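You operate a simulated robot arm through the tools that you are given. There is no shell and no other tool. Be economical: measure what you need, move in short steps, check, and stop when the job is done.

You run a simulated two-armed robot. Do the job below in one go: nothing can be reset, and whatever is moved stays where it is left.

JOB
Fit the yellow cup in its cell, add the apple, shut the lunch box, hold it and press the catch.
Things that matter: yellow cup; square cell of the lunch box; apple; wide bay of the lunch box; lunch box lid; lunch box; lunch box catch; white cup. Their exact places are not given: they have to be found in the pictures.

The check looks at the end state, three seconds after you hand in, the way a careful person would. Anything else that was tipped, shoved, dropped, spilled or broken makes it a failure.

ROBOT AND FRAMES
Two 6-joint arms with two-finger parallel grippers on one trunk, on a base that drives. Base frame: it is fixed to the floor where the robot stands at the start and does not move with it; the origin is under the middle of the robot, x ahead of it, y to its left, z up. Lengths are in mm, angles in rad, forces in N, time in s.
The left shoulder is at the start at [60, 187, 1297], the right one opposite. With the tool pointing down near the work surface each hand reaches from about 100 to 600 mm from the robot's upright axis, wherever it stands, measured 20 degrees to its own side. Places, roughly: square cell of the lunch box [500, -200, 900]; wide bay of the lunch box [500, -300, 900]; lunch box lid [600, -200, 1100]; lunch box catch [600, -200, 1100]. Payload 1.57 kg a hand.
The TCP of each hand is the grasp point between the finger pads, 30 mm short of the fingertips. In the tool frame z runs along the fingers and y along their closing line. Largest opening 110 mm; finger width 24, thickness 12; the body of the gripper, 48 by 112 mm, starts 78 mm behind the TCP.
Orientation is that of the tool frame in the base frame, as a unit quaternion [w, x, y, z]. With the fingers straight down and closing along the base's y, the tool's x points along the base's -x, its y along +y and its z along -z.

CONTROLS
- The arms move only by the tool move_arm. It takes "left_plan", "right_plan" or both (then of equal length, played together; a hand with none holds still); each is a list of rows, each an object (a shift or turn left out is 0, a gripper value left out holds the last) with "offset": the shift along the tool's x, y, z in mm, a list of three; "dr": the turn, a rotation vector about the tool's x, y, z in rad, a list of three; "claw": the opening, from 0 (shut) to 1 (fully open). In form: [{"offset": [x, y, z], "dr": [wx, wy, wz], "claw": claw}, ...]. A call has 1 to 8 rows; each row is the pose to reach, as a shift and turn from the pose commanded when the call began, along the tool's axes at that moment. Each row takes 0.2 s and may step no farther than 50 mm and 0.15 rad from the row before; otherwise, or with a gripper value out of range, the whole call is refused. A pose out of reach is approached as far as the arm can. The call stops where the force on the tool passes 40 N (or 10 N more than at its start, if that is more) or the arm is blocked; 0.2 s more then pass. The fingers move at their own pace (about 153 mm/s each) and stop on an object; they squeeze with about 28 N. The grip force told is the motor's: it shows also when the fingers shut on nothing. Time passes only in rows, and 0.2 s behind the last, so rows that repeat a pose let the fingers close. It gives the time, the measured TCP pose, the force on the tool (base axes), the opening and the grip force at its end, in the units of the frame above (readings bear some noise).
- Cameras (640 x 400 px; columns grow to the right, rows downward): "scene" is now at [5.8, -8, 1824.5]; the picture's right is [-0.08, -1.00, 0.00], its down [-0.85, 0.07, -0.52] and it looks along [0.51, -0.04, -0.86] (base axes); focal length 255 px, centre (320, 200). "left" rides on the left gripper at [70, -16, -141] in its tool frame; the picture's right is [0.23, 0.97, 0.00], its down [-0.86, 0.20, -0.48] and it looks along [-0.47, 0.11, 0.88] (tool axes); focal length 222 px, centre (320, 200). "right" rides on the right gripper at [70, 16, -141] in its tool frame; the picture's right is [-0.23, 0.97, 0.00], its down [-0.86, -0.20, -0.48] and it looks along [-0.47, -0.11, 0.88] (tool axes); focal length 222 px, centre (320, 200).
- capture(camera): a new picture of that camera. No time passes.
- raise_lower(by): slides the trunk up (or, below 0, down) by that many mm; the arms and the scene camera ride with it, the base frame stays. It gives what a move gives, with no picture.
- steer(legs): drives the robot by 1 to 6 legs, each [ahead, left, turn to the left] in mm, mm and rad, along the robot's own axes; the way and the turn of a leg run together, so that a leg with both is an arc; at most 1500 mm and 3.142 rad a leg. The arms and the cameras ride along, it lands a little off, and it stops where it bumps. It gives what a move gives.
- pan_tilt(pan, tilt): turns the head with the scene camera to pan (to the left, within 1.501 rad either way) and tilt (down, from -0.506 to 1.204), counted from straight ahead of the robot. It gives what a move gives.
- pixel_to_xyz(camera, pixels): for up to 12 pixels [column, row] of the newest picture of that camera ("zoom" is the newest enlarged one), the place [x, y, z] in the base frame of the surface seen there, good to about 3 mm. No time passes.
- enlarge(camera, box): a new picture of the part [left, top, right, bottom] of that camera's present view, enlarged. No time passes.
- close_job(): hands the job in; it is judged then, once.

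Go step by step. Measure first, check grasps and placings, and put right what went wrong. The budget is 80 turns and 62 pictures, counting those below and the enlarged ones. Unless the task says otherwise, let go and move clear before handing in, and close with one line.

The tools are called after "Request:" as name(argument=value, ...) on one line, values as JSON. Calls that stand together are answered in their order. move_arm: Moves the arms, as the interface text tells. Its arguments: {"type":"object","properties":{"left_plan":{"type":"array"},"right_plan":{"type":"array"}},"required":[]} The other tools are called the same way: raise_lower (by) slides the trunk up or down; steer (legs) drives the base; pan_tilt (pan, tilt) turns the head that bears the scene camera; capture (camera) takes a picture; pixel_to_xyz (camera, pixels) gives the place of the surface under pixels of a picture; enlarge (camera, box) takes an enlarged picture of a part of a camera's view; close_job () hands the job in.

At the start:

```text
time: 0.0
left_position: [343.9, -1.4, 1347.5]
left_orientation: [0.001, 0.0, 1.0, -0.001]
left_contact_force: [0.0, -0.1, 0.3]
left_opening: 109.8
left_finger_force: 0.0
right_position: [339.1, -323.1, 1369.9]
right_orientation: [0.0, -0.001, 1.0, 0.0]
right_contact_force: [0.6, 0.7, -0.4]
right_opening: 109.8
right_finger_force: 0.1
trunk travel left (down, up): [-925.0, 65.0]
robot x, y, heading: [-1.4, 3.2, -0.002]
head pan, tilt: [-0.08, 1.028]
```

scene: 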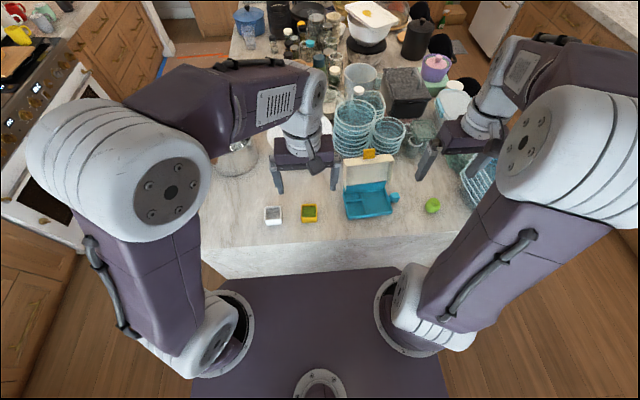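
right: 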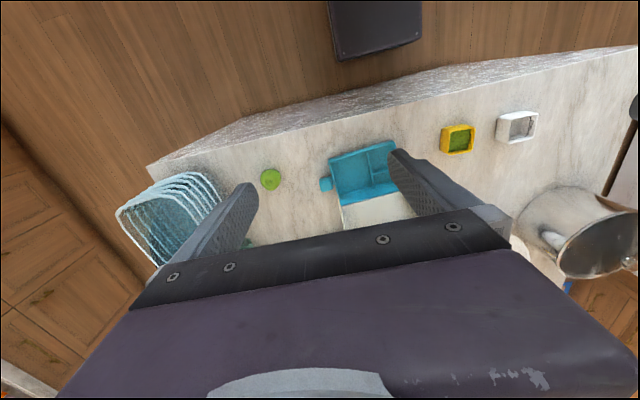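
left: 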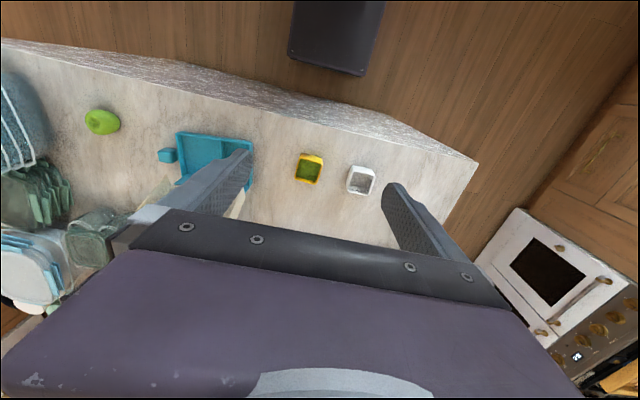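

The scene shows the yellow cup near (309,213), the white cup at (273,215), the lunch box at (370,200) with its lid up, and the apple at (432,205). I'll enlarge that area to measure it.

Request:
enlarge(camera="scene", box=[250, 140, 450, 265])

```text
3.20 times, centred on (350, 202) of scene
```

zoom: 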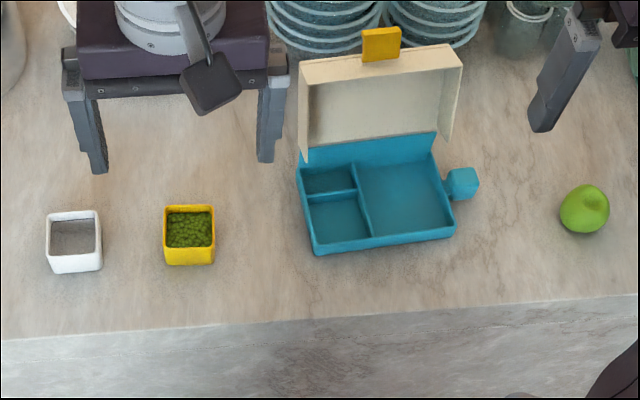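

The enlarged picture shows the tray's two left cells, the wide bay on the right and a knob at (460,183). The lid is hinged at the back, with the catch at (381,43). I'll measure these points.

Request:
pixel_to_xyz(camera="zoom", pixels=[[166, 208], [213, 208], [190, 230], [166, 262], [213, 262], [48, 215], [100, 213], [585, 205], [585, 230], [560, 212], [608, 212], [620, 260]])

Request:
pixel_to_xyz(camera="zoom", pixels=[[317, 247], [454, 229], [299, 165], [435, 150], [362, 233], [357, 190], [309, 203], [338, 218], [405, 195], [461, 172], [330, 180], [368, 236]])

Request:
pixel_to_xyz(camera="zoom", pixels=[[301, 63], [460, 48], [381, 33], [366, 50], [398, 46], [380, 58], [304, 155], [450, 140], [370, 110], [380, 70], [370, 140], [385, 250]])

```text
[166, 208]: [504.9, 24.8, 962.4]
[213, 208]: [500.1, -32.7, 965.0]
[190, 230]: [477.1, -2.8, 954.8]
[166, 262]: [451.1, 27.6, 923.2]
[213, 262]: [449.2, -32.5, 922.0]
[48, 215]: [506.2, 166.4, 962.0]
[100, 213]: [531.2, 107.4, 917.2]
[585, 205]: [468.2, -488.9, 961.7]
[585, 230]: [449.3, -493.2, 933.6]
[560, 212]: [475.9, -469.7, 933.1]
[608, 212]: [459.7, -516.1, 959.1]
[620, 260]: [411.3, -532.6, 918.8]
```

```text
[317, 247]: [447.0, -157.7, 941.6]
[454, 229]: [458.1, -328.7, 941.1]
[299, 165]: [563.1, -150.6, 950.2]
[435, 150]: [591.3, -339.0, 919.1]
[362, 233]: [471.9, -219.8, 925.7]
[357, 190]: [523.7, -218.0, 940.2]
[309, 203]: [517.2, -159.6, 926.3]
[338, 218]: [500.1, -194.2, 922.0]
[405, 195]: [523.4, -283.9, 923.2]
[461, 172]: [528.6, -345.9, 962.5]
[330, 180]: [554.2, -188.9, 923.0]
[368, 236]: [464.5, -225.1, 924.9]
```

```text
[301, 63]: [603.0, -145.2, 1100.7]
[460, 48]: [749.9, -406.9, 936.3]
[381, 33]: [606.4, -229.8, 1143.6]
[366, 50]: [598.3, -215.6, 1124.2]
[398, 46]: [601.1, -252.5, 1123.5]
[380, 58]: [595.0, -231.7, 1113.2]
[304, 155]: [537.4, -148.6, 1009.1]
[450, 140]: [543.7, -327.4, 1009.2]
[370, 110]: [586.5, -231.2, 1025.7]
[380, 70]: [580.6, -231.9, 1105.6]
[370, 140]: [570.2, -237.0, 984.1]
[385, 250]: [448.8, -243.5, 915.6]
```

The box is yawed about +3.5°, with its left edge near y=-155 and right edge near y=-330. The apple, at about (462,-492), is beyond the right hand's reach from here. I'll drive 210 mm to the right to centre the robot on the box.

Request:
steer(legs=[[0, -210, 0]])

Request:
capture(camera="scene")

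Request:
capture(camera="left")

```text
time: 1.6
left_position: [343.8, -202.5, 1346.3]
left_orientation: [0.0, 0.0, 1.0, -0.002]
left_contact_force: [0.5, 0.4, 0.0]
left_opening: 110.2
left_finger_force: 0.1
right_position: [339.7, -524.2, 1371.0]
right_orientation: [0.0, 0.001, 1.0, -0.002]
right_contact_force: [-0.2, 0.9, 0.7]
right_opening: 110.2
right_finger_force: 0.0
trunk travel left (down, up): [-925.0, 65.0]
robot x, y, heading: [0.8, -206.5, -0.008]
head pan, tilt: [-0.08, 1.028]
```

```text
57 pictures are left
```

scene: 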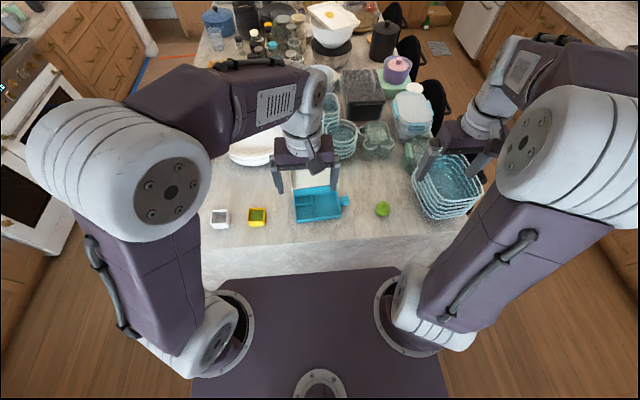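

```text
56 pictures are left
```

left: 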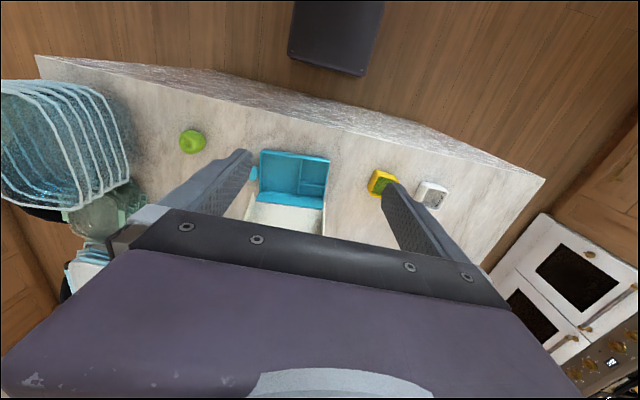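

The robot moved 207 mm right, and every item is still in place. I'll bring the left hand above the yellow cup and the right hand above the apple, both high, to look closely.

Request:
move_arm(left_plan=[{"offset": [-18, 28, 25]}, {"offset": [-36, 57, 50]}, {"offset": [-54, 85, 75]}, {"offset": [-72, 114, 100]}, {"offset": [-90, 143, 125]}, {"offset": [-108, 171, 150]}, {"offset": [-126, 190, 175]}, {"offset": [-133, 200, 190]}], right_plan=[{"offset": [-15, 4, 23]}, {"offset": [-30, 8, 46]}, {"offset": [-45, 12, 69]}, {"offset": [-60, 16, 92]}, {"offset": [-75, 20, 115]}, {"offset": [-90, 24, 138]}, {"offset": [-105, 28, 161]}, {"offset": [-122, 32, 184]}])

Request:
capture(camera="left")

Request:
capture(camera="right")

Request:
enlarge(camera="scene", box=[200, 130, 460, 292])

```text
time: 3.4
left_position: [479.9, -7.8, 1157.9]
left_orientation: [-0.001, 0.0, 1.0, -0.001]
left_contact_force: [0.2, -0.1, -0.1]
left_opening: 110.0
left_finger_force: 0.1
right_position: [463.5, -498.0, 1182.7]
right_orientation: [-0.001, 0.001, 1.0, -0.001]
right_contact_force: [0.1, 0.3, -0.8]
right_opening: 110.2
right_finger_force: 0.1
trunk travel left (down, up): [-925.0, 65.0]
robot x, y, heading: [1.3, -203.2, 0.003]
head pan, tilt: [-0.08, 1.028]
```

```text
55 pictures are left
```

left: 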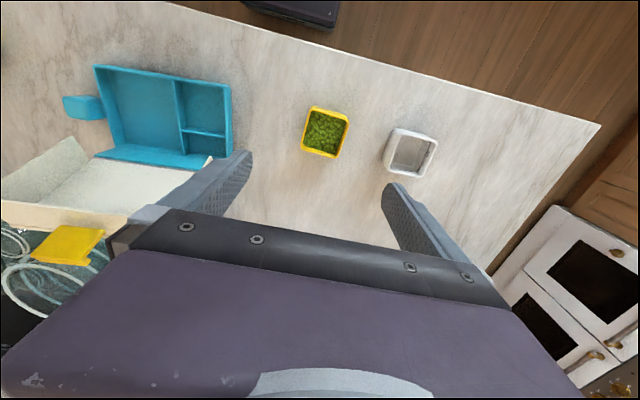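

```text
54 pictures are left
```

right: 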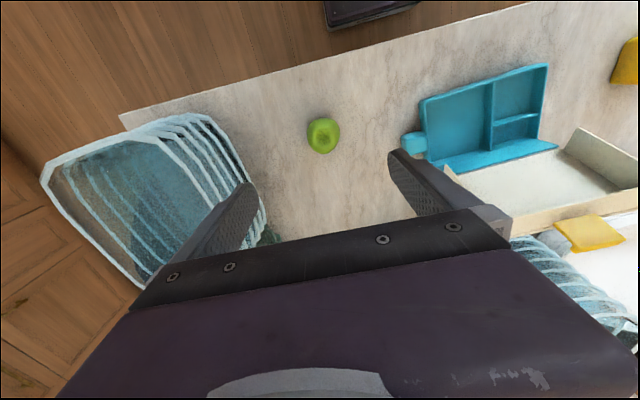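

```text
2.46 times, centred on (330, 211) of scene
```

zoom: 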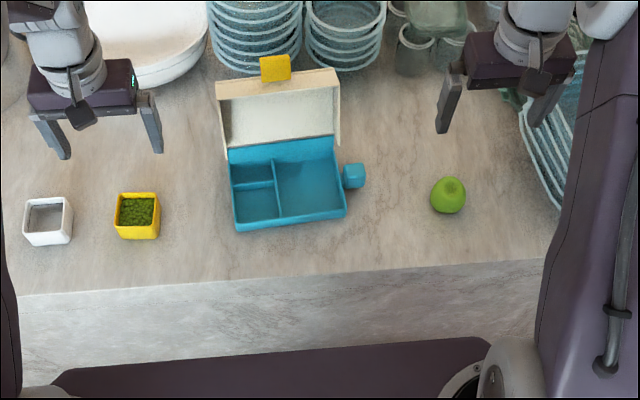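

The left view shows the cup at (325,132) and the cells at (205,105) and (208,143). The right view shows the apple at (323,135). I'll measure the cup corners, cell edges and apple from here.

Request:
pixel_to_xyz(camera="left", pixels=[[313, 108], [348, 115], [303, 149], [338, 157], [325, 132], [179, 83], [230, 88], [228, 135], [182, 128], [95, 68], [205, 110], [206, 145]])

Request:
pixel_to_xyz(camera="right", pixels=[[323, 135], [309, 133], [339, 134], [323, 119], [325, 152], [412, 145], [425, 143], [403, 141], [493, 85], [547, 65], [492, 122], [543, 113]])

Request:
enlarge(camera="right", box=[380, 30, 640, 250])

Request:
enlarge(camera="left", box=[60, 50, 360, 240])

```text
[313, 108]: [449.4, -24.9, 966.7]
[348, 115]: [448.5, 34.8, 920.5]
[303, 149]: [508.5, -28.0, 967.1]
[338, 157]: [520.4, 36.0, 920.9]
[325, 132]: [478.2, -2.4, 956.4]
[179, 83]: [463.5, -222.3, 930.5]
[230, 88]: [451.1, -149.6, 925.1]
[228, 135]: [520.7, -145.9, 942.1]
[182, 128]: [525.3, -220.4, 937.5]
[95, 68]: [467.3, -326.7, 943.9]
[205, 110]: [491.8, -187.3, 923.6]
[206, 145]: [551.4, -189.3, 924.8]
```

```text
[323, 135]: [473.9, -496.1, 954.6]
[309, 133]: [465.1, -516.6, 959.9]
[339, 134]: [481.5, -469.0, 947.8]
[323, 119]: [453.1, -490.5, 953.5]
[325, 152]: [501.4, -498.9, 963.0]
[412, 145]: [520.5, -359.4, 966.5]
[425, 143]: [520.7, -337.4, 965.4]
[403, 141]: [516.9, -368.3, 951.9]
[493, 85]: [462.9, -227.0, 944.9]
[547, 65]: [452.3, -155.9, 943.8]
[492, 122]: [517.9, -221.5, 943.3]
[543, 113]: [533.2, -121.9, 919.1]
```

```text
1.82 times, centred on (510, 140) of right
```

zoom: 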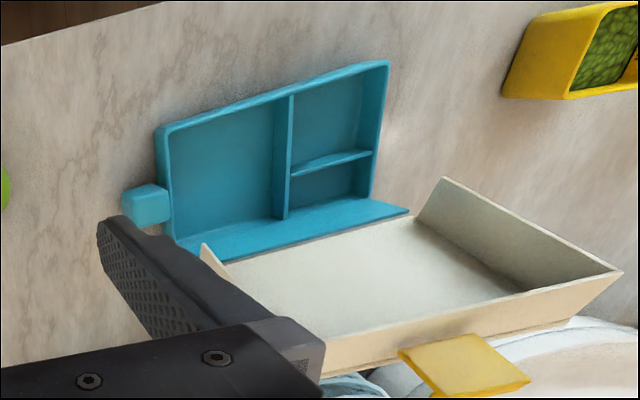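

```text
2.11 times, centred on (210, 145) of left
```

zoom: 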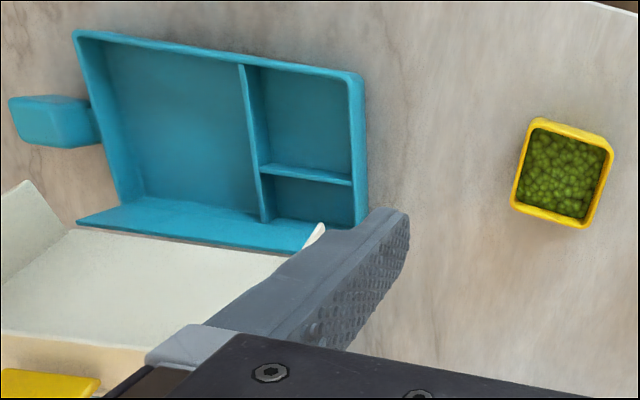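

From this zoom I'll measure the cell's inner rim corners precisely: front wall inner edge near (300,70), divider (252,120), cross-divider (305,172) and outer wall (352,120).

Request:
pixel_to_xyz(camera="zoom", pixels=[[243, 68], [249, 120], [255, 165], [262, 215], [300, 66], [345, 76], [356, 76], [358, 120], [360, 170], [310, 168], [300, 72], [350, 176]])

Request:
pixel_to_xyz(camera="zoom", pixels=[[537, 122], [609, 142], [515, 203], [582, 225], [575, 130], [548, 215], [525, 160], [598, 185], [565, 175], [268, 76], [266, 160], [346, 160]])

```text
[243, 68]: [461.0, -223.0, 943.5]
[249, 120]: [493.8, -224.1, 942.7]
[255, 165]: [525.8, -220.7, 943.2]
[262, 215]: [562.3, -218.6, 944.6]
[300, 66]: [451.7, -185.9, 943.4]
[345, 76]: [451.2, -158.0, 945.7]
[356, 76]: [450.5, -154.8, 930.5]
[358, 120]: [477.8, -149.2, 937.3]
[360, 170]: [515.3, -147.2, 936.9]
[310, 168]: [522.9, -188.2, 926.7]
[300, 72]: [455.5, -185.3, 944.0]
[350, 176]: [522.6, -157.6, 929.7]
```

```text
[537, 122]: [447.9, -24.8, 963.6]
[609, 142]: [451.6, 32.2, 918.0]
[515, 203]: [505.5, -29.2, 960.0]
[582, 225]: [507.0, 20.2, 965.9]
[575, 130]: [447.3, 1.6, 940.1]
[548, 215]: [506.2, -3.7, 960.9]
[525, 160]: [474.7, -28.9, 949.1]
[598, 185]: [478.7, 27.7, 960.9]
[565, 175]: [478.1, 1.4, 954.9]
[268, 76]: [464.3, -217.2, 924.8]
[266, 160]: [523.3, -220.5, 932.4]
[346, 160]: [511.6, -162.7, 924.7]
```

The cup centre is about (478,-1), 57 mm wide with its top at z=965, yawed about -4°. The cell centre is about (489,-187), roughly 66 mm square. I'll lower the left hand with the matching yaw to just above the cup and check alignment.

Request:
move_arm(left_plan=[{"offset": [1, 3, 40], "dr": [0, 0, 0.035]}, {"offset": [2, 6, 80], "dr": [0, 0, 0.07]}, {"offset": [2, 6, 120], "dr": [0, 0, 0.07]}, {"offset": [2, 6, 120], "dr": [0, 0, 0.07]}])

Request:
capture(camera="left")

Request:
enlarge(camera="scene", box=[200, 160, 320, 235])

```text
time: 4.4
left_position: [473.3, -1.9, 1038.0]
left_orientation: [0.002, 0.035, 0.999, 0.0]
left_contact_force: [0.0, -0.8, -0.6]
left_opening: 109.8
left_finger_force: 0.0
right_position: [460.6, -499.1, 1183.5]
right_orientation: [-0.001, 0.0, 1.0, 0.0]
right_contact_force: [0.6, -0.5, 0.2]
right_opening: 109.8
right_finger_force: 0.1
trunk travel left (down, up): [-925.0, 65.0]
robot x, y, heading: [-1.3, -206.5, -0.002]
head pan, tilt: [-0.08, 1.028]
```

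```text
50 pictures are left
```

left: 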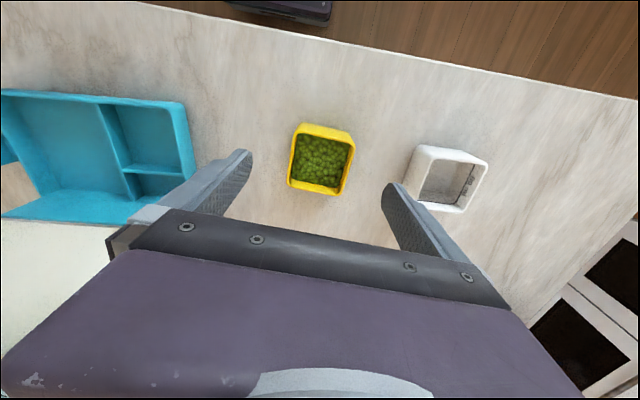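

```text
5.33 times, centred on (260, 198) of scene
```

zoom: 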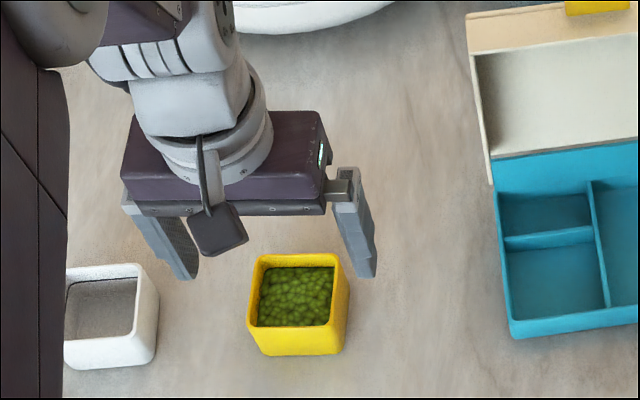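

The hand is aligned: the cup's rim centre is at about (320,164), against a predicted (319,161) for the hand. I'll shift 3 mm forward, lower 65 mm and close.

Request:
move_arm(left_plan=[{"offset": [-3, 0, 35]}, {"offset": [-3, 0, 66]}, {"offset": [-3, 0, 66], "claw": 0.4}, {"offset": [-3, 0, 66], "claw": 0.4}, {"offset": [-3, 0, 66], "claw": 0.4}])

Request:
capture(camera="left")

```text
time: 5.6
left_position: [477.2, -0.4, 973.6]
left_orientation: [0.0, 0.036, 0.999, 0.0]
left_contact_force: [0.1, -0.1, -0.3]
left_opening: 61.2
left_finger_force: 27.8
right_position: [463.3, -498.7, 1184.4]
right_orientation: [0.0, 0.002, 1.0, 0.0]
right_contact_force: [0.4, 0.1, 0.2]
right_opening: 110.0
right_finger_force: 0.0
trunk travel left (down, up): [-925.0, 65.0]
robot x, y, heading: [2.9, -203.3, 0.003]
head pan, tilt: [-0.08, 1.028]
```

```text
48 pictures are left
```

left: 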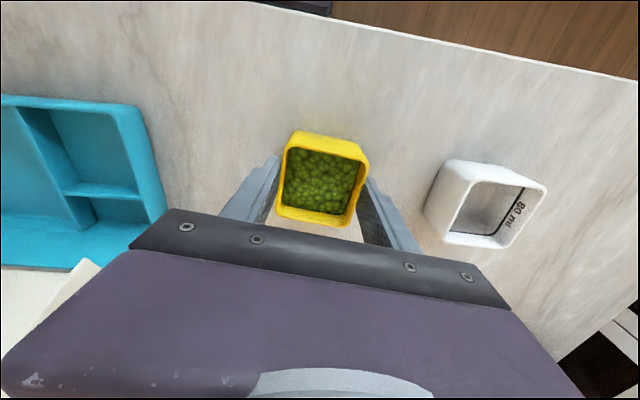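

The cup is gripped, with the opening at 61 mm and 28 N. I'll lift 75 mm and check that it stays level.

Request:
move_arm(left_plan=[{"offset": [0, 0, -25]}, {"offset": [0, 0, -50]}, {"offset": [0, 0, -75]}, {"offset": [-5, -40, -75]}])

Request:
enlarge(camera="scene", box=[220, 130, 400, 242])

```text
time: 6.6
left_position: [479.4, -42.7, 1046.5]
left_orientation: [0.001, 0.036, 0.999, 0.001]
left_contact_force: [0.2, -0.1, 0.5]
left_opening: 44.0
left_finger_force: 0.0
right_position: [462.8, -500.6, 1183.2]
right_orientation: [0.0, 0.0, 1.0, 0.0]
right_contact_force: [0.9, 0.0, 0.1]
right_opening: 109.9
right_finger_force: 0.0
trunk travel left (down, up): [-925.0, 65.0]
robot x, y, heading: [1.3, -207.2, -0.0]
head pan, tilt: [-0.08, 1.028]
```

```text
3.56 times, centred on (310, 186) of scene
```

zoom: 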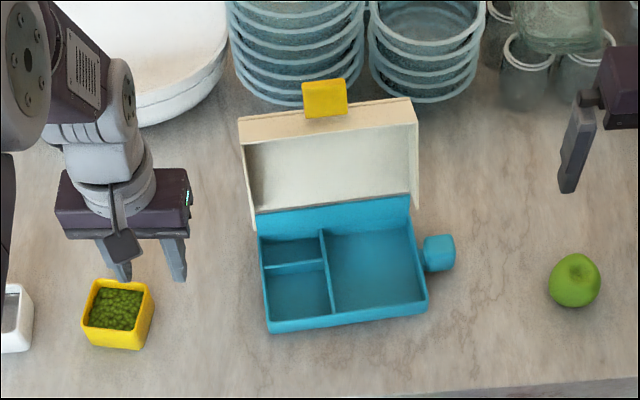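

The grip was lost (44 mm opening, 0 N). The cup is still upright on the table at zoom (118,313) but turned. I'll measure where it is now relative to the white cup.

Request:
enlarge(camera="scene", box=[205, 190, 285, 240])

Request:
capture(camera="left")

```text
8.00 times, centred on (245, 215) of scene
```

zoom: 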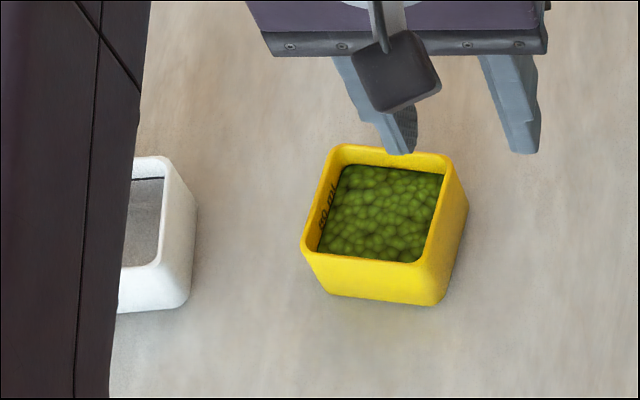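

```text
45 pictures are left
```

left: 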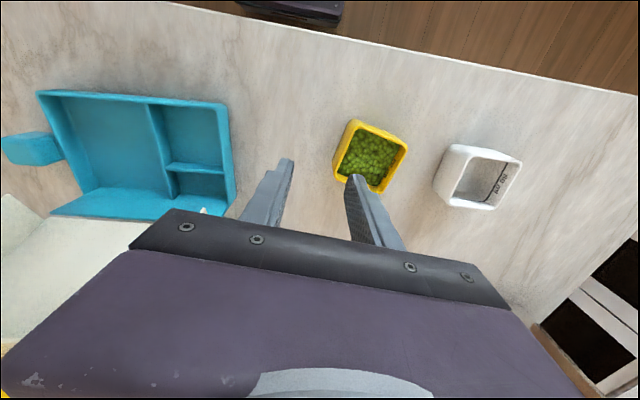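

Request:
pixel_to_xyz(camera="zoom", pixels=[[333, 148], [449, 155], [304, 248], [422, 262], [330, 200], [467, 205], [326, 291], [440, 303], [465, 220], [380, 215], [385, 300], [190, 210]])

Request:
pixel_to_xyz(camera="left", pixels=[[352, 121], [407, 143], [333, 170], [384, 194], [376, 130], [338, 145], [395, 170], [367, 155]])

```text
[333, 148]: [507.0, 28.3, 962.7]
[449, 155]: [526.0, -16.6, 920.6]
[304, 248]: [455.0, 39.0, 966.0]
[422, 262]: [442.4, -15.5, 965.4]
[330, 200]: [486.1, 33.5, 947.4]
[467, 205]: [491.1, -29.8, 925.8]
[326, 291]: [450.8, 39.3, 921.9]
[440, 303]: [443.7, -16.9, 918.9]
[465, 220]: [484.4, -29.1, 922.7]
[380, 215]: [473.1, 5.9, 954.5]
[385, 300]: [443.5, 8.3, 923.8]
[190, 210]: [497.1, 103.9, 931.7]
```

```text
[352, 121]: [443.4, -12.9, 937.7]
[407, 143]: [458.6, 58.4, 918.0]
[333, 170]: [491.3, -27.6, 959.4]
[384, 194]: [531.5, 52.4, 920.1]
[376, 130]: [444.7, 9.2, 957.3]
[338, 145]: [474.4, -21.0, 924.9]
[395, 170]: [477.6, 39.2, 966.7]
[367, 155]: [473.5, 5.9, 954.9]
```

The cup is now centred at about (474.5, 6.4) and yawed about -12°, with straight walls. The 61 mm opening suggests I caught it on its corners. I'll move above it, open, with yaw -0.21, and compare.

Request:
move_arm(left_plan=[{"offset": [4, 23, -5], "dr": [0, 0, 0.07], "claw": 1}, {"offset": [8, 46.6, -5], "dr": [0, 0, 0.14], "claw": 1}, {"offset": [8, 46.6, 0], "dr": [0, 0, 0.14], "claw": 1}, {"offset": [8, 46.6, 0], "dr": [0, 0, 0.14], "claw": 1}])

Request:
enlarge(camera="left", box=[220, 90, 420, 215])

```text
time: 7.6
left_position: [474.2, 3.7, 1045.2]
left_orientation: [0.001, 0.106, 0.994, 0.0]
left_contact_force: [-0.2, -0.2, 0.3]
left_opening: 110.1
left_finger_force: 0.2
right_position: [462.4, -499.9, 1185.2]
right_orientation: [0.0, 0.001, 1.0, 0.0]
right_contact_force: [0.5, -0.6, 0.2]
right_opening: 110.2
right_finger_force: 0.0
trunk travel left (down, up): [-925.0, 65.0]
robot x, y, heading: [1.5, -205.6, -0.007]
head pan, tilt: [-0.08, 1.028]
```

```text
3.20 times, centred on (320, 152) of left
```

zoom: 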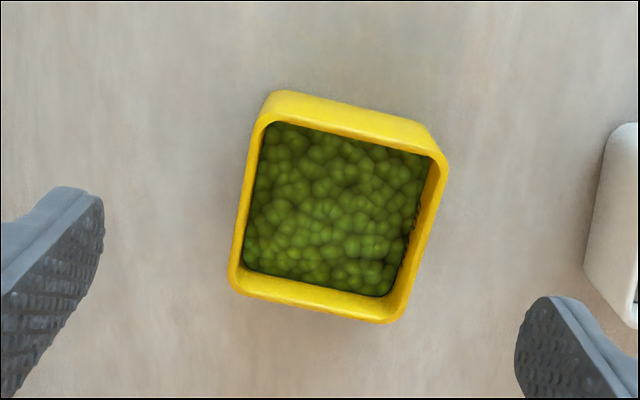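

Yaw matches: the rim slope of about 12° agrees with the fingertip line at about 13°. The cup sits 4 mm toward tool +y. I'll shift, descend deeper this time (TCP about 959, tips about 929) and close.

Request:
move_arm(left_plan=[{"offset": [0, 4, 40]}, {"offset": [0, 4, 86]}, {"offset": [0, 4, 86], "claw": 0.35}, {"offset": [0, 4, 86], "claw": 0.35}, {"offset": [0, 4, 86], "claw": 0.35}, {"offset": [0, 4, 86], "claw": 0.35}])

Request:
capture(camera="left")

```text
time: 9.0
left_position: [478.4, 7.6, 961.7]
left_orientation: [0.0, 0.105, 0.995, 0.0]
left_contact_force: [-0.6, -0.6, -0.2]
left_opening: 61.6
left_finger_force: 28.3
right_position: [461.9, -499.2, 1183.3]
right_orientation: [0.001, 0.002, 1.0, 0.0]
right_contact_force: [0.0, -0.3, 0.1]
right_opening: 110.1
right_finger_force: 0.1
trunk travel left (down, up): [-925.0, 65.0]
robot x, y, heading: [1.3, -203.2, -0.003]
head pan, tilt: [-0.08, 1.028]
```

```text
43 pictures are left
```

left: 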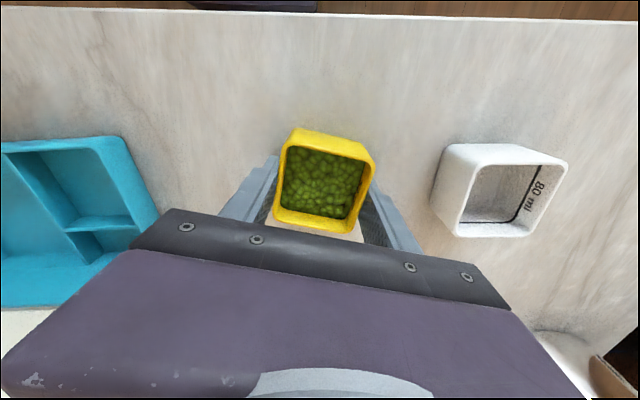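

Gripped again at 61.6 mm with 28 N, so the cup is about 61 mm wide. I'll lift slowly 20 mm and check.

Request:
move_arm(left_plan=[{"offset": [0, 0, -5], "claw": 0.3}, {"offset": [0, 0, -10], "claw": 0.3}, {"offset": [0, 0, -15], "claw": 0.3}, {"offset": [0, 0, -20], "claw": 0.3}])

Request:
capture(camera="left")

```text
time: 10.0
left_position: [477.2, 9.8, 980.3]
left_orientation: [0.0, 0.105, 0.994, 0.001]
left_contact_force: [-0.7, -0.2, -1.5]
left_opening: 61.3
left_finger_force: 28.0
right_position: [462.7, -499.3, 1185.1]
right_orientation: [0.0, 0.001, 1.0, 0.0]
right_contact_force: [-0.3, -0.9, 0.0]
right_opening: 110.0
right_finger_force: 0.0
trunk travel left (down, up): [-925.0, 65.0]
robot x, y, heading: [0.7, -207.2, -0.001]
head pan, tilt: [-0.08, 1.028]
```

```text
42 pictures are left
```

left: 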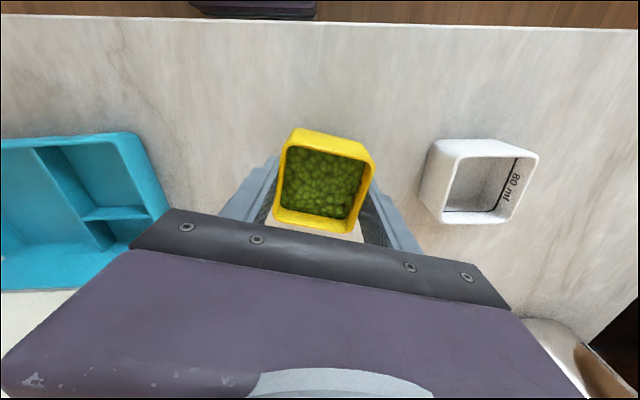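

The cup is held firmly with an unchanged pose in the fingers. I'll lift further and carry it above the cell, turning to the box's yaw (+0.06).

Request:
move_arm(left_plan=[{"offset": [0, 0, -20]}, {"offset": [0, 0, -45]}, {"offset": [-10, -36, -55], "dr": [0, 0, -0.05]}, {"offset": [-21, -72, -55], "dr": [0, 0, -0.1]}, {"offset": [-32, -108, -55], "dr": [0, 0, -0.16]}, {"offset": [-43, -146, -55], "dr": [0, 0, -0.22]}, {"offset": [-55, -187, -55], "dr": [0, 0, -0.27]}, {"offset": [-55, -187, -55], "dr": [0, 0, -0.27]}])

Request:
capture(camera="left")

Request:
enlarge(camera="scene", box=[250, 130, 400, 224])

```text
time: 11.8
left_position: [489.8, -185.8, 1032.3]
left_orientation: [0.0, -0.03, 1.0, -0.001]
left_contact_force: [1.2, -0.1, -0.7]
left_opening: 61.2
left_finger_force: 27.8
right_position: [461.6, -498.4, 1184.7]
right_orientation: [0.0, 0.001, 1.0, 0.0]
right_contact_force: [0.0, 0.2, 0.5]
right_opening: 110.3
right_finger_force: 0.0
trunk travel left (down, up): [-925.0, 65.0]
robot x, y, heading: [-3.3, -204.7, 0.001]
head pan, tilt: [-0.08, 1.028]
```

```text
41 pictures are left
```

left: 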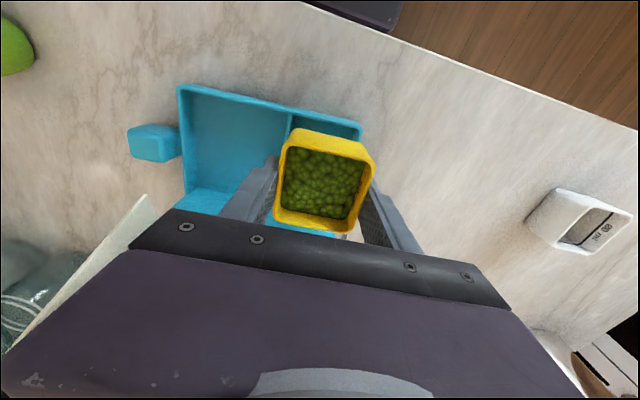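

```text
4.26 times, centred on (325, 177) of scene
```

zoom: 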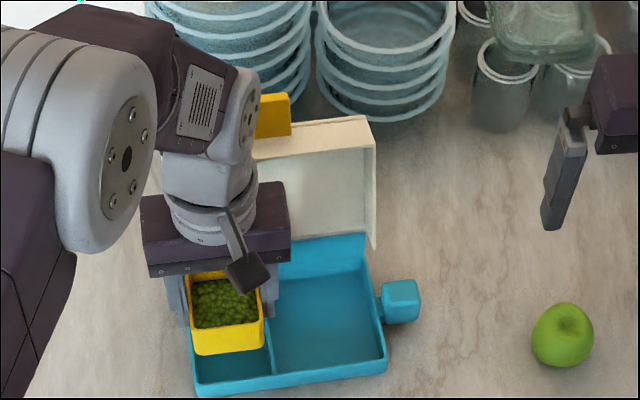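

The cup is above the cell. I'll measure its corners and the visible box features together so the offset is referenced to the same picture.

Request:
pixel_to_xyz(camera="zoom", pixels=[[194, 332], [263, 322], [197, 353], [264, 346], [229, 350], [196, 388], [387, 364], [270, 378], [270, 350], [228, 300], [194, 365], [230, 390]])

Request:
pixel_to_xyz(camera="left", pixels=[[290, 135], [372, 155], [275, 222], [350, 238], [325, 185], [359, 128], [290, 118], [180, 90], [325, 142], [280, 180], [358, 195], [310, 226]])

```text
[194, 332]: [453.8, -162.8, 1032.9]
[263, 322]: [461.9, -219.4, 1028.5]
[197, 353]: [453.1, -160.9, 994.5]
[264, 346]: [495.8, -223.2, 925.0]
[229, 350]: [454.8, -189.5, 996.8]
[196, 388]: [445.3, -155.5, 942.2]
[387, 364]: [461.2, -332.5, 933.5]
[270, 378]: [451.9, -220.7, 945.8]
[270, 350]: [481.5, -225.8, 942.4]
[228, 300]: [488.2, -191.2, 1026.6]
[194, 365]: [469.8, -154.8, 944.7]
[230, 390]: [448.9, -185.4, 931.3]
```

```text
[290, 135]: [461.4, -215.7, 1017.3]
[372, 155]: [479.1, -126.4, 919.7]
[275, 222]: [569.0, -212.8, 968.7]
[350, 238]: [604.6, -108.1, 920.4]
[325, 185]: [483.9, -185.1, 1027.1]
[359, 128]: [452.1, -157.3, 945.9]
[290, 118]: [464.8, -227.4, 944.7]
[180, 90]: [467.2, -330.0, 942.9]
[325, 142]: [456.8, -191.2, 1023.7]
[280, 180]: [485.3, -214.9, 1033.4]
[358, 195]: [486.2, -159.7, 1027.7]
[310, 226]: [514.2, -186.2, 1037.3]
```

The cup centre is at about (484.5,-188), against a cell centre of about (488,-188). I'll shift 4 mm forward and lower until the cup's bottom is just above the walls, then recheck.

Request:
move_arm(left_plan=[{"offset": [-4, 0, 18]}, {"offset": [-4, 0, 36]}, {"offset": [-4, 0, 36]}])

Request:
enlarge(camera="scene", box=[280, 180, 360, 230])

Request:
enlarge(camera="left", box=[220, 80, 420, 205])

```text
time: 12.6
left_position: [493.4, -186.8, 998.9]
left_orientation: [0.001, -0.03, 1.0, 0.0]
left_contact_force: [0.5, -0.4, -0.8]
left_opening: 61.1
left_finger_force: 27.7
right_position: [461.8, -498.4, 1184.6]
right_orientation: [0.0, 0.001, 1.0, 0.0]
right_contact_force: [0.2, 1.2, 0.1]
right_opening: 109.9
right_finger_force: 0.1
trunk travel left (down, up): [-925.0, 65.0]
robot x, y, heading: [-1.5, -203.5, -0.002]
head pan, tilt: [-0.08, 1.028]
```

```text
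8.00 times, centred on (320, 205) of scene
```

zoom: 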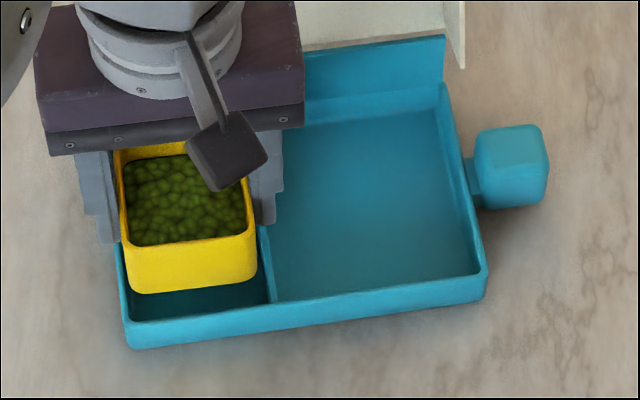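

```text
3.20 times, centred on (320, 142) of left
```

zoom: 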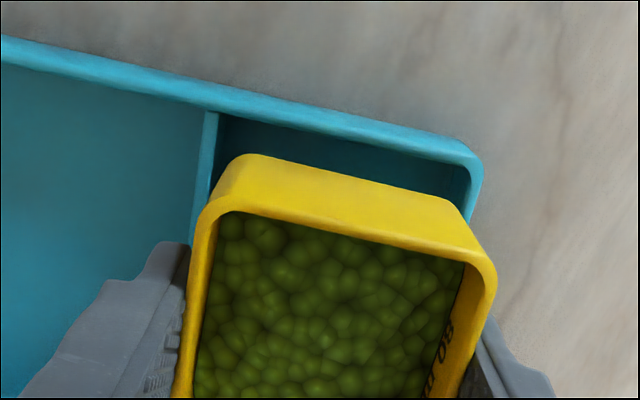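

Request:
pixel_to_xyz(camera="zoom", pixels=[[345, 172], [240, 160], [450, 200], [345, 130], [210, 118], [475, 180], [205, 150], [462, 215], [470, 165], [220, 108], [201, 230], [490, 280]])

Request:
enlarge(camera="right", box=[400, 20, 640, 170])

```text
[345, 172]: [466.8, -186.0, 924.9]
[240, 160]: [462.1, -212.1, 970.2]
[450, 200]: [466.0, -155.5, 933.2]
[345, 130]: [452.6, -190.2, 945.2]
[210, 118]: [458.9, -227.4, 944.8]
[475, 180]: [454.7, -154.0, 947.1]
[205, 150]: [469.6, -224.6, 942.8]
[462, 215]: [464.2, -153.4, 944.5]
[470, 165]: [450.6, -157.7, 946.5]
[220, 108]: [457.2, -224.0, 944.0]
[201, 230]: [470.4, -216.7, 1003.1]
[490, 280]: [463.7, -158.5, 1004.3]
```

```text
2.67 times, centred on (520, 95) of right
```

zoom: 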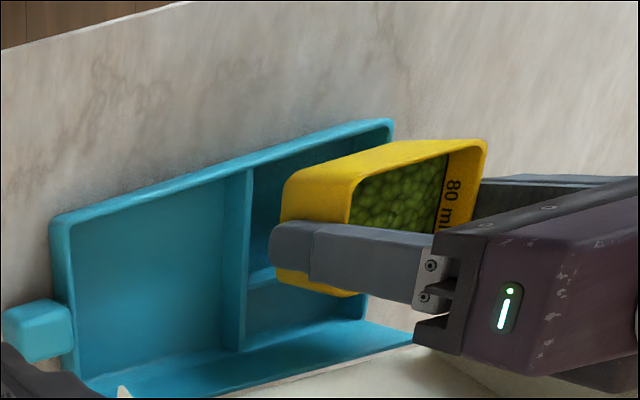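

The cup's sides at -216.7 and -158.5 versus wall centres at -225 and -153.5 call for a shift of about 1.5 mm toward -y, and x is about 1 mm too far forward. I'll correct and lower 20 mm into the cell.

Request:
move_arm(left_plan=[{"offset": [1, -1.3, 0]}, {"offset": [1, -1.3, 7]}, {"offset": [1, -1.3, 14]}, {"offset": [1, -1.3, 20]}])

Request:
enlarge(camera="left", box=[220, 80, 420, 205])

Request:
enlarge(camera="scene", box=[280, 180, 360, 230])

```text
time: 13.6
left_position: [494.5, -188.3, 980.7]
left_orientation: [-0.001, -0.03, 1.0, 0.0]
left_contact_force: [-0.4, -0.7, -1.7]
left_opening: 61.4
left_finger_force: 28.8
right_position: [461.5, -498.9, 1183.3]
right_orientation: [0.0, 0.001, 1.0, 0.0]
right_contact_force: [-0.4, 0.1, 0.4]
right_opening: 109.9
right_finger_force: 0.0
trunk travel left (down, up): [-925.0, 65.0]
robot x, y, heading: [-1.3, -205.6, -0.004]
head pan, tilt: [-0.08, 1.028]
```

```text
3.20 times, centred on (320, 142) of left
```

zoom: 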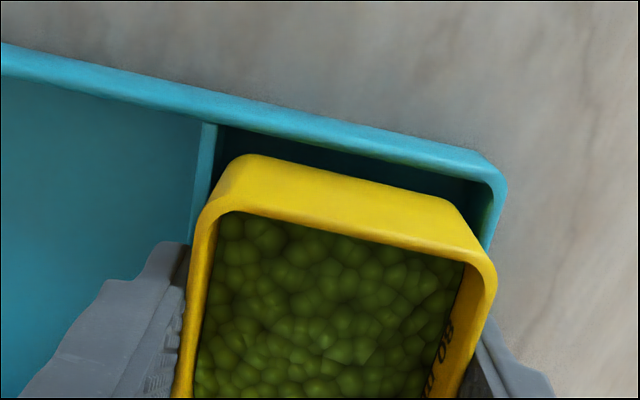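

```text
8.00 times, centred on (320, 205) of scene
```

zoom: 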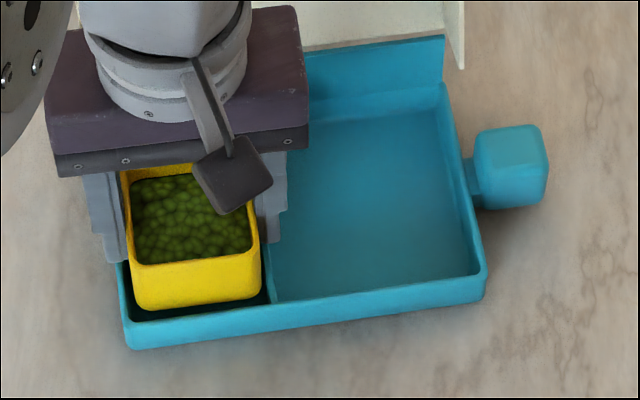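

Request:
pixel_to_xyz(camera="zoom", pixels=[[200, 300], [160, 302], [240, 292], [200, 307], [200, 322], [200, 316], [160, 325], [240, 310], [126, 285], [264, 270], [270, 290], [120, 275]])

Request:
enlarge(camera="right", box=[470, 50, 580, 170])

```text
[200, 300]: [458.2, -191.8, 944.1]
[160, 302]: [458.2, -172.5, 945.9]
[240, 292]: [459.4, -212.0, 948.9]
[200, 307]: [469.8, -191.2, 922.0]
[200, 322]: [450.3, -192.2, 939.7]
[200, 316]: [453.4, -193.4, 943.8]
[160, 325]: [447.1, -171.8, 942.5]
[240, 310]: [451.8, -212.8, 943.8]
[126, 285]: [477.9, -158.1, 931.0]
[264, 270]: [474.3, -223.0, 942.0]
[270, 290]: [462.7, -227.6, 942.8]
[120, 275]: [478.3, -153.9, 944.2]
```

```text
3.33 times, centred on (525, 110) of right
```

zoom: 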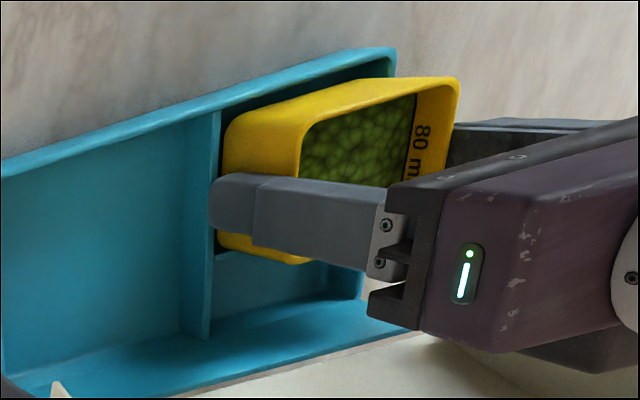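

The cup's front face is at x≈458 and the inner wall at x≈454, so it is centred. I'll lower 6 mm more, open slightly to let it drop the last millimetres, then open and rise.

Request:
move_arm(left_plan=[{"offset": [0, 0, 3]}, {"offset": [0, 0, 6]}, {"offset": [0, 0, 6], "claw": 0.6}, {"offset": [0, 0, 6], "claw": 0.64}, {"offset": [0, 0, 6], "claw": 0.64}])

Request:
enlarge(camera="scene", box=[280, 180, 360, 230])

```text
time: 14.8
left_position: [493.5, -189.5, 976.4]
left_orientation: [0.003, -0.029, 1.0, 0.0]
left_contact_force: [3.3, -5.4, 25.7]
left_opening: 65.0
left_finger_force: 0.0
right_position: [459.8, -500.1, 1184.6]
right_orientation: [0.001, 0.001, 1.0, 0.001]
right_contact_force: [-0.9, -0.1, -0.7]
right_opening: 110.2
right_finger_force: 0.3
trunk travel left (down, up): [-925.0, 65.0]
robot x, y, heading: [1.5, -205.1, -0.004]
head pan, tilt: [-0.08, 1.028]
```

```text
8.00 times, centred on (320, 205) of scene
```

zoom: 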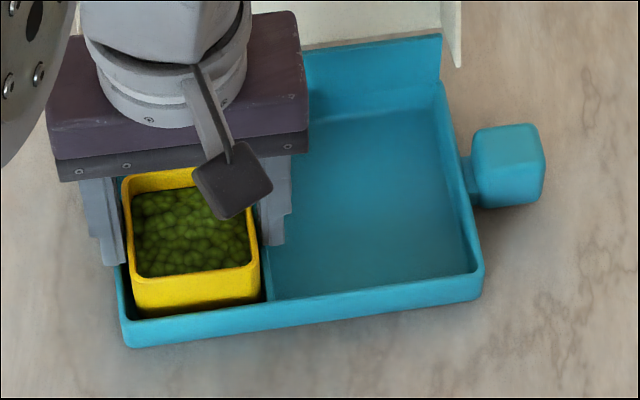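

The cup dropped into the cell, and the fingertips rest lightly on the walls at 25 N. I'll rise straight up, open, and move the left hand clear to the left.

Request:
move_arm(left_plan=[{"offset": [0, 0, -6]}, {"offset": [0, 0, -35]}, {"offset": [0, 0, -80], "claw": 0.8}, {"offset": [10, 40, -100]}, {"offset": [20, 80, -110]}, {"offset": [25, 110, -110]}])

Request:
enlarge(camera="scene", box=[280, 130, 400, 230])

Request:
capture(camera="left")

```text
time: 16.2
left_position: [462.3, -79.3, 1085.0]
left_orientation: [-0.001, -0.029, 1.0, 0.0]
left_contact_force: [0.6, -0.8, -0.3]
left_opening: 88.0
left_finger_force: 0.1
right_position: [461.1, -497.9, 1184.4]
right_orientation: [0.0, 0.0, 1.0, 0.0]
right_contact_force: [-0.4, -0.6, 0.2]
right_opening: 110.1
right_finger_force: 0.1
trunk travel left (down, up): [-925.0, 65.0]
robot x, y, heading: [0.9, -206.3, -0.005]
head pan, tilt: [-0.08, 1.028]
```

```text
4.00 times, centred on (340, 180) of scene
```

zoom: 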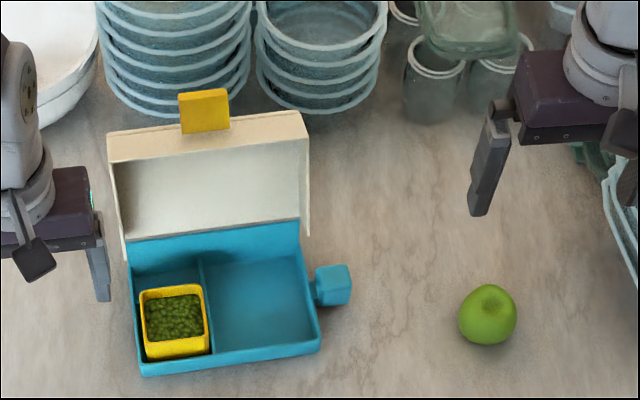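

```text
31 pictures are left
```

left: 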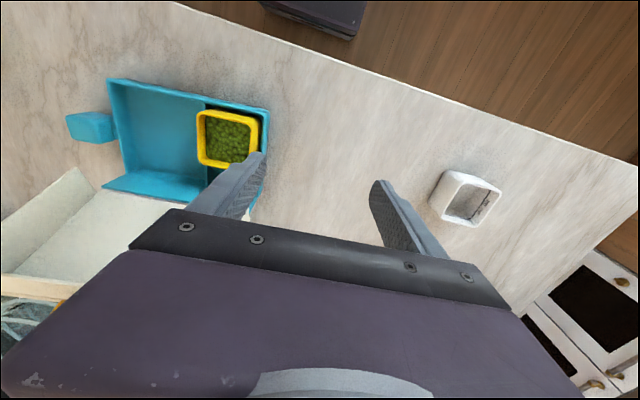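

The cup sits in its cell. For the apple I estimate a centre of about (473,-494). Before descending I'll check where the rack beside it is and take a fresh right-hand picture.

Request:
capture(camera="right")

Request:
pixel_to_xyz(camera="right", pixels=[[210, 122], [240, 165], [225, 140], [255, 205], [200, 150], [180, 120], [323, 135], [311, 135], [338, 135], [323, 120], [324, 150]])

```text
30 pictures are left
```

right: 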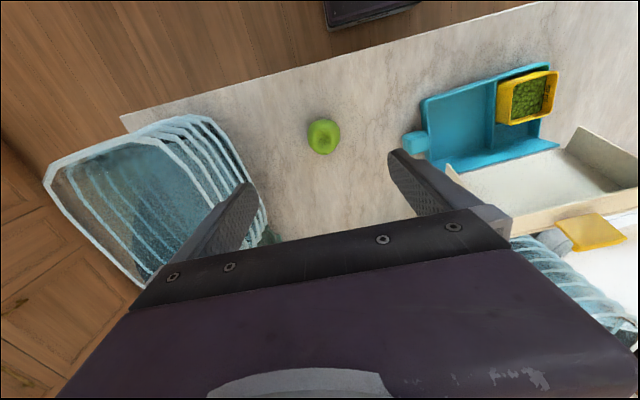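

```text
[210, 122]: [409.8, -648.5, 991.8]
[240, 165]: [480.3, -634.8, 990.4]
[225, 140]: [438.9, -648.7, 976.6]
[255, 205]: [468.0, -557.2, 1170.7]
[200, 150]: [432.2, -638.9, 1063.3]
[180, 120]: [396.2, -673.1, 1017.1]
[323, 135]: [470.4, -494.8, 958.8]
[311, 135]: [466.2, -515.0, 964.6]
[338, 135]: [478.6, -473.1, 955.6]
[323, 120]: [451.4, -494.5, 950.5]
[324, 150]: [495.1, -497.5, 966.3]
```

The rack's nearest part is at y≈-635, so the hand has room. I'll descend over the apple at (473,-494) to TCP z≈956 and close.

Request:
move_arm(right_plan=[{"offset": [-11, 5, 45]}, {"offset": [-11, 5, 90]}, {"offset": [-11, 5, 135]}, {"offset": [-11, 5, 180]}, {"offset": [-11, 5, 226]}, {"offset": [-11, 5, 226], "claw": 0.3}, {"offset": [-11, 5, 226], "claw": 0.3}, {"offset": [-11, 5, 226], "claw": 0.3}])

Request:
capture(camera="right")

```text
time: 18.0
left_position: [462.1, -79.9, 1084.1]
left_orientation: [0.0, -0.029, 1.0, 0.0]
left_contact_force: [0.5, 1.4, -0.1]
left_opening: 87.9
left_finger_force: 0.1
right_position: [468.7, -493.2, 960.3]
right_orientation: [0.0, 0.0, 1.0, 0.0]
right_contact_force: [-0.3, 0.9, 0.0]
right_opening: 56.5
right_finger_force: 27.8
trunk travel left (down, up): [-925.0, 65.0]
robot x, y, heading: [0.3, -206.9, -0.001]
head pan, tilt: [-0.08, 1.028]
```

```text
29 pictures are left
```

right: 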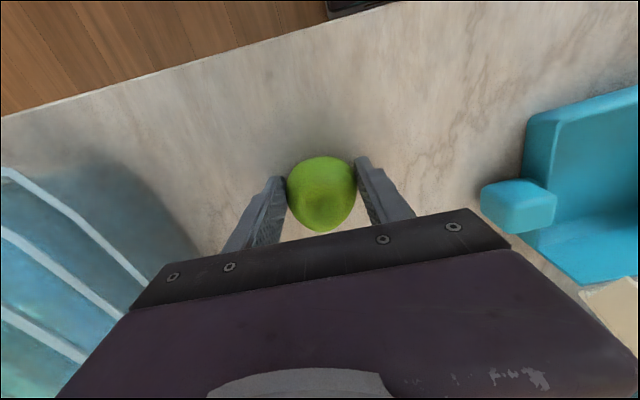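

The apple is gripped at 56.5 mm with 28 N. I'll lift it and carry it over the wide bay, centred at about (495,-276).

Request:
move_arm(right_plan=[{"offset": [0, 0, -40]}, {"offset": [0, 0, -80]}, {"offset": [-5, 43, -80]}, {"offset": [-10, 86, -80]}, {"offset": [-15, 130, -80]}, {"offset": [-20, 174, -80]}, {"offset": [-24, 217, -80]}, {"offset": [-24, 217, -80]}])

Request:
enlarge(camera="scene", box=[280, 140, 390, 230])

Request:
capture(camera="right")

```text
time: 19.8
left_position: [465.0, -79.3, 1084.2]
left_orientation: [0.0, -0.03, 1.0, 0.0]
left_contact_force: [-0.2, -0.2, 0.3]
left_opening: 88.0
left_finger_force: 0.0
right_position: [496.1, -273.4, 1039.7]
right_orientation: [0.0, 0.001, 1.0, -0.001]
right_contact_force: [0.7, -0.9, -1.5]
right_opening: 56.6
right_finger_force: 27.8
trunk travel left (down, up): [-925.0, 65.0]
robot x, y, heading: [1.3, -205.8, 0.0]
head pan, tilt: [-0.08, 1.028]
```

```text
4.44 times, centred on (335, 185) of scene
```

zoom: 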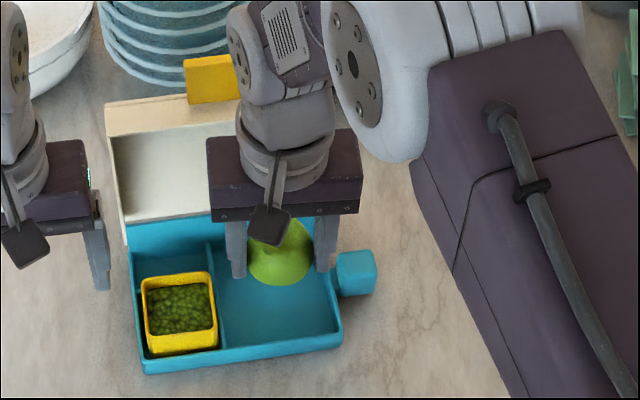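

```text
27 pictures are left
```

right: 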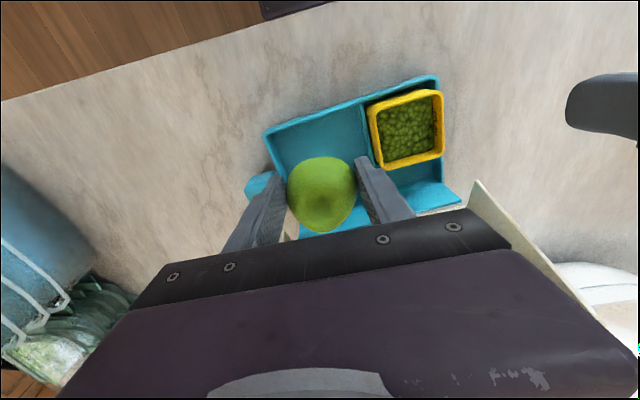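

The apple is over the bay: its drop point projects to about (320,154), with the bay walls at columns 279 and 372. I'll nudge +3 mm in y, match the box yaw, lower 74 mm, release gently and rise.

Request:
move_arm(right_plan=[{"offset": [0, 3, 25], "dr": [0, 0, -0.06]}, {"offset": [0, 3, 50], "dr": [0, 0, -0.06]}, {"offset": [0, 3, 64], "dr": [0, 0, -0.06]}, {"offset": [0, 3, 73], "dr": [0, 0, -0.06]}, {"offset": [0, 3, 73], "dr": [0, 0, -0.06]}])

Request:
capture(camera="right")

```text
time: 21.0
left_position: [463.8, -79.2, 1084.4]
left_orientation: [0.001, -0.03, 1.0, 0.001]
left_contact_force: [0.0, 0.6, 0.3]
left_opening: 87.9
left_finger_force: 0.1
right_position: [496.2, -271.5, 966.4]
right_orientation: [0.0, -0.03, 1.0, 0.001]
right_contact_force: [0.6, -0.9, -1.2]
right_opening: 56.6
right_finger_force: 27.7
trunk travel left (down, up): [-925.0, 65.0]
robot x, y, heading: [-0.2, -205.9, -0.001]
head pan, tilt: [-0.08, 1.028]
```

```text
26 pictures are left
```

right: 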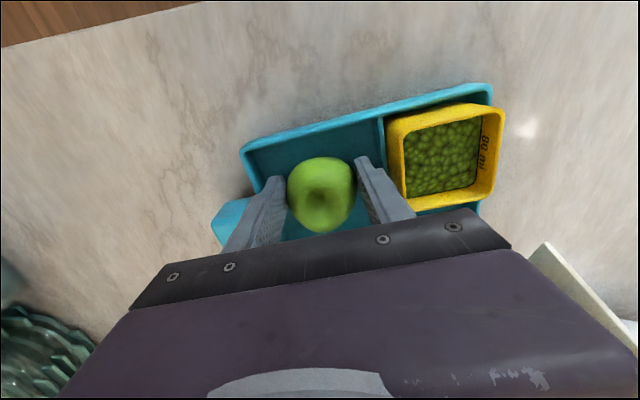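

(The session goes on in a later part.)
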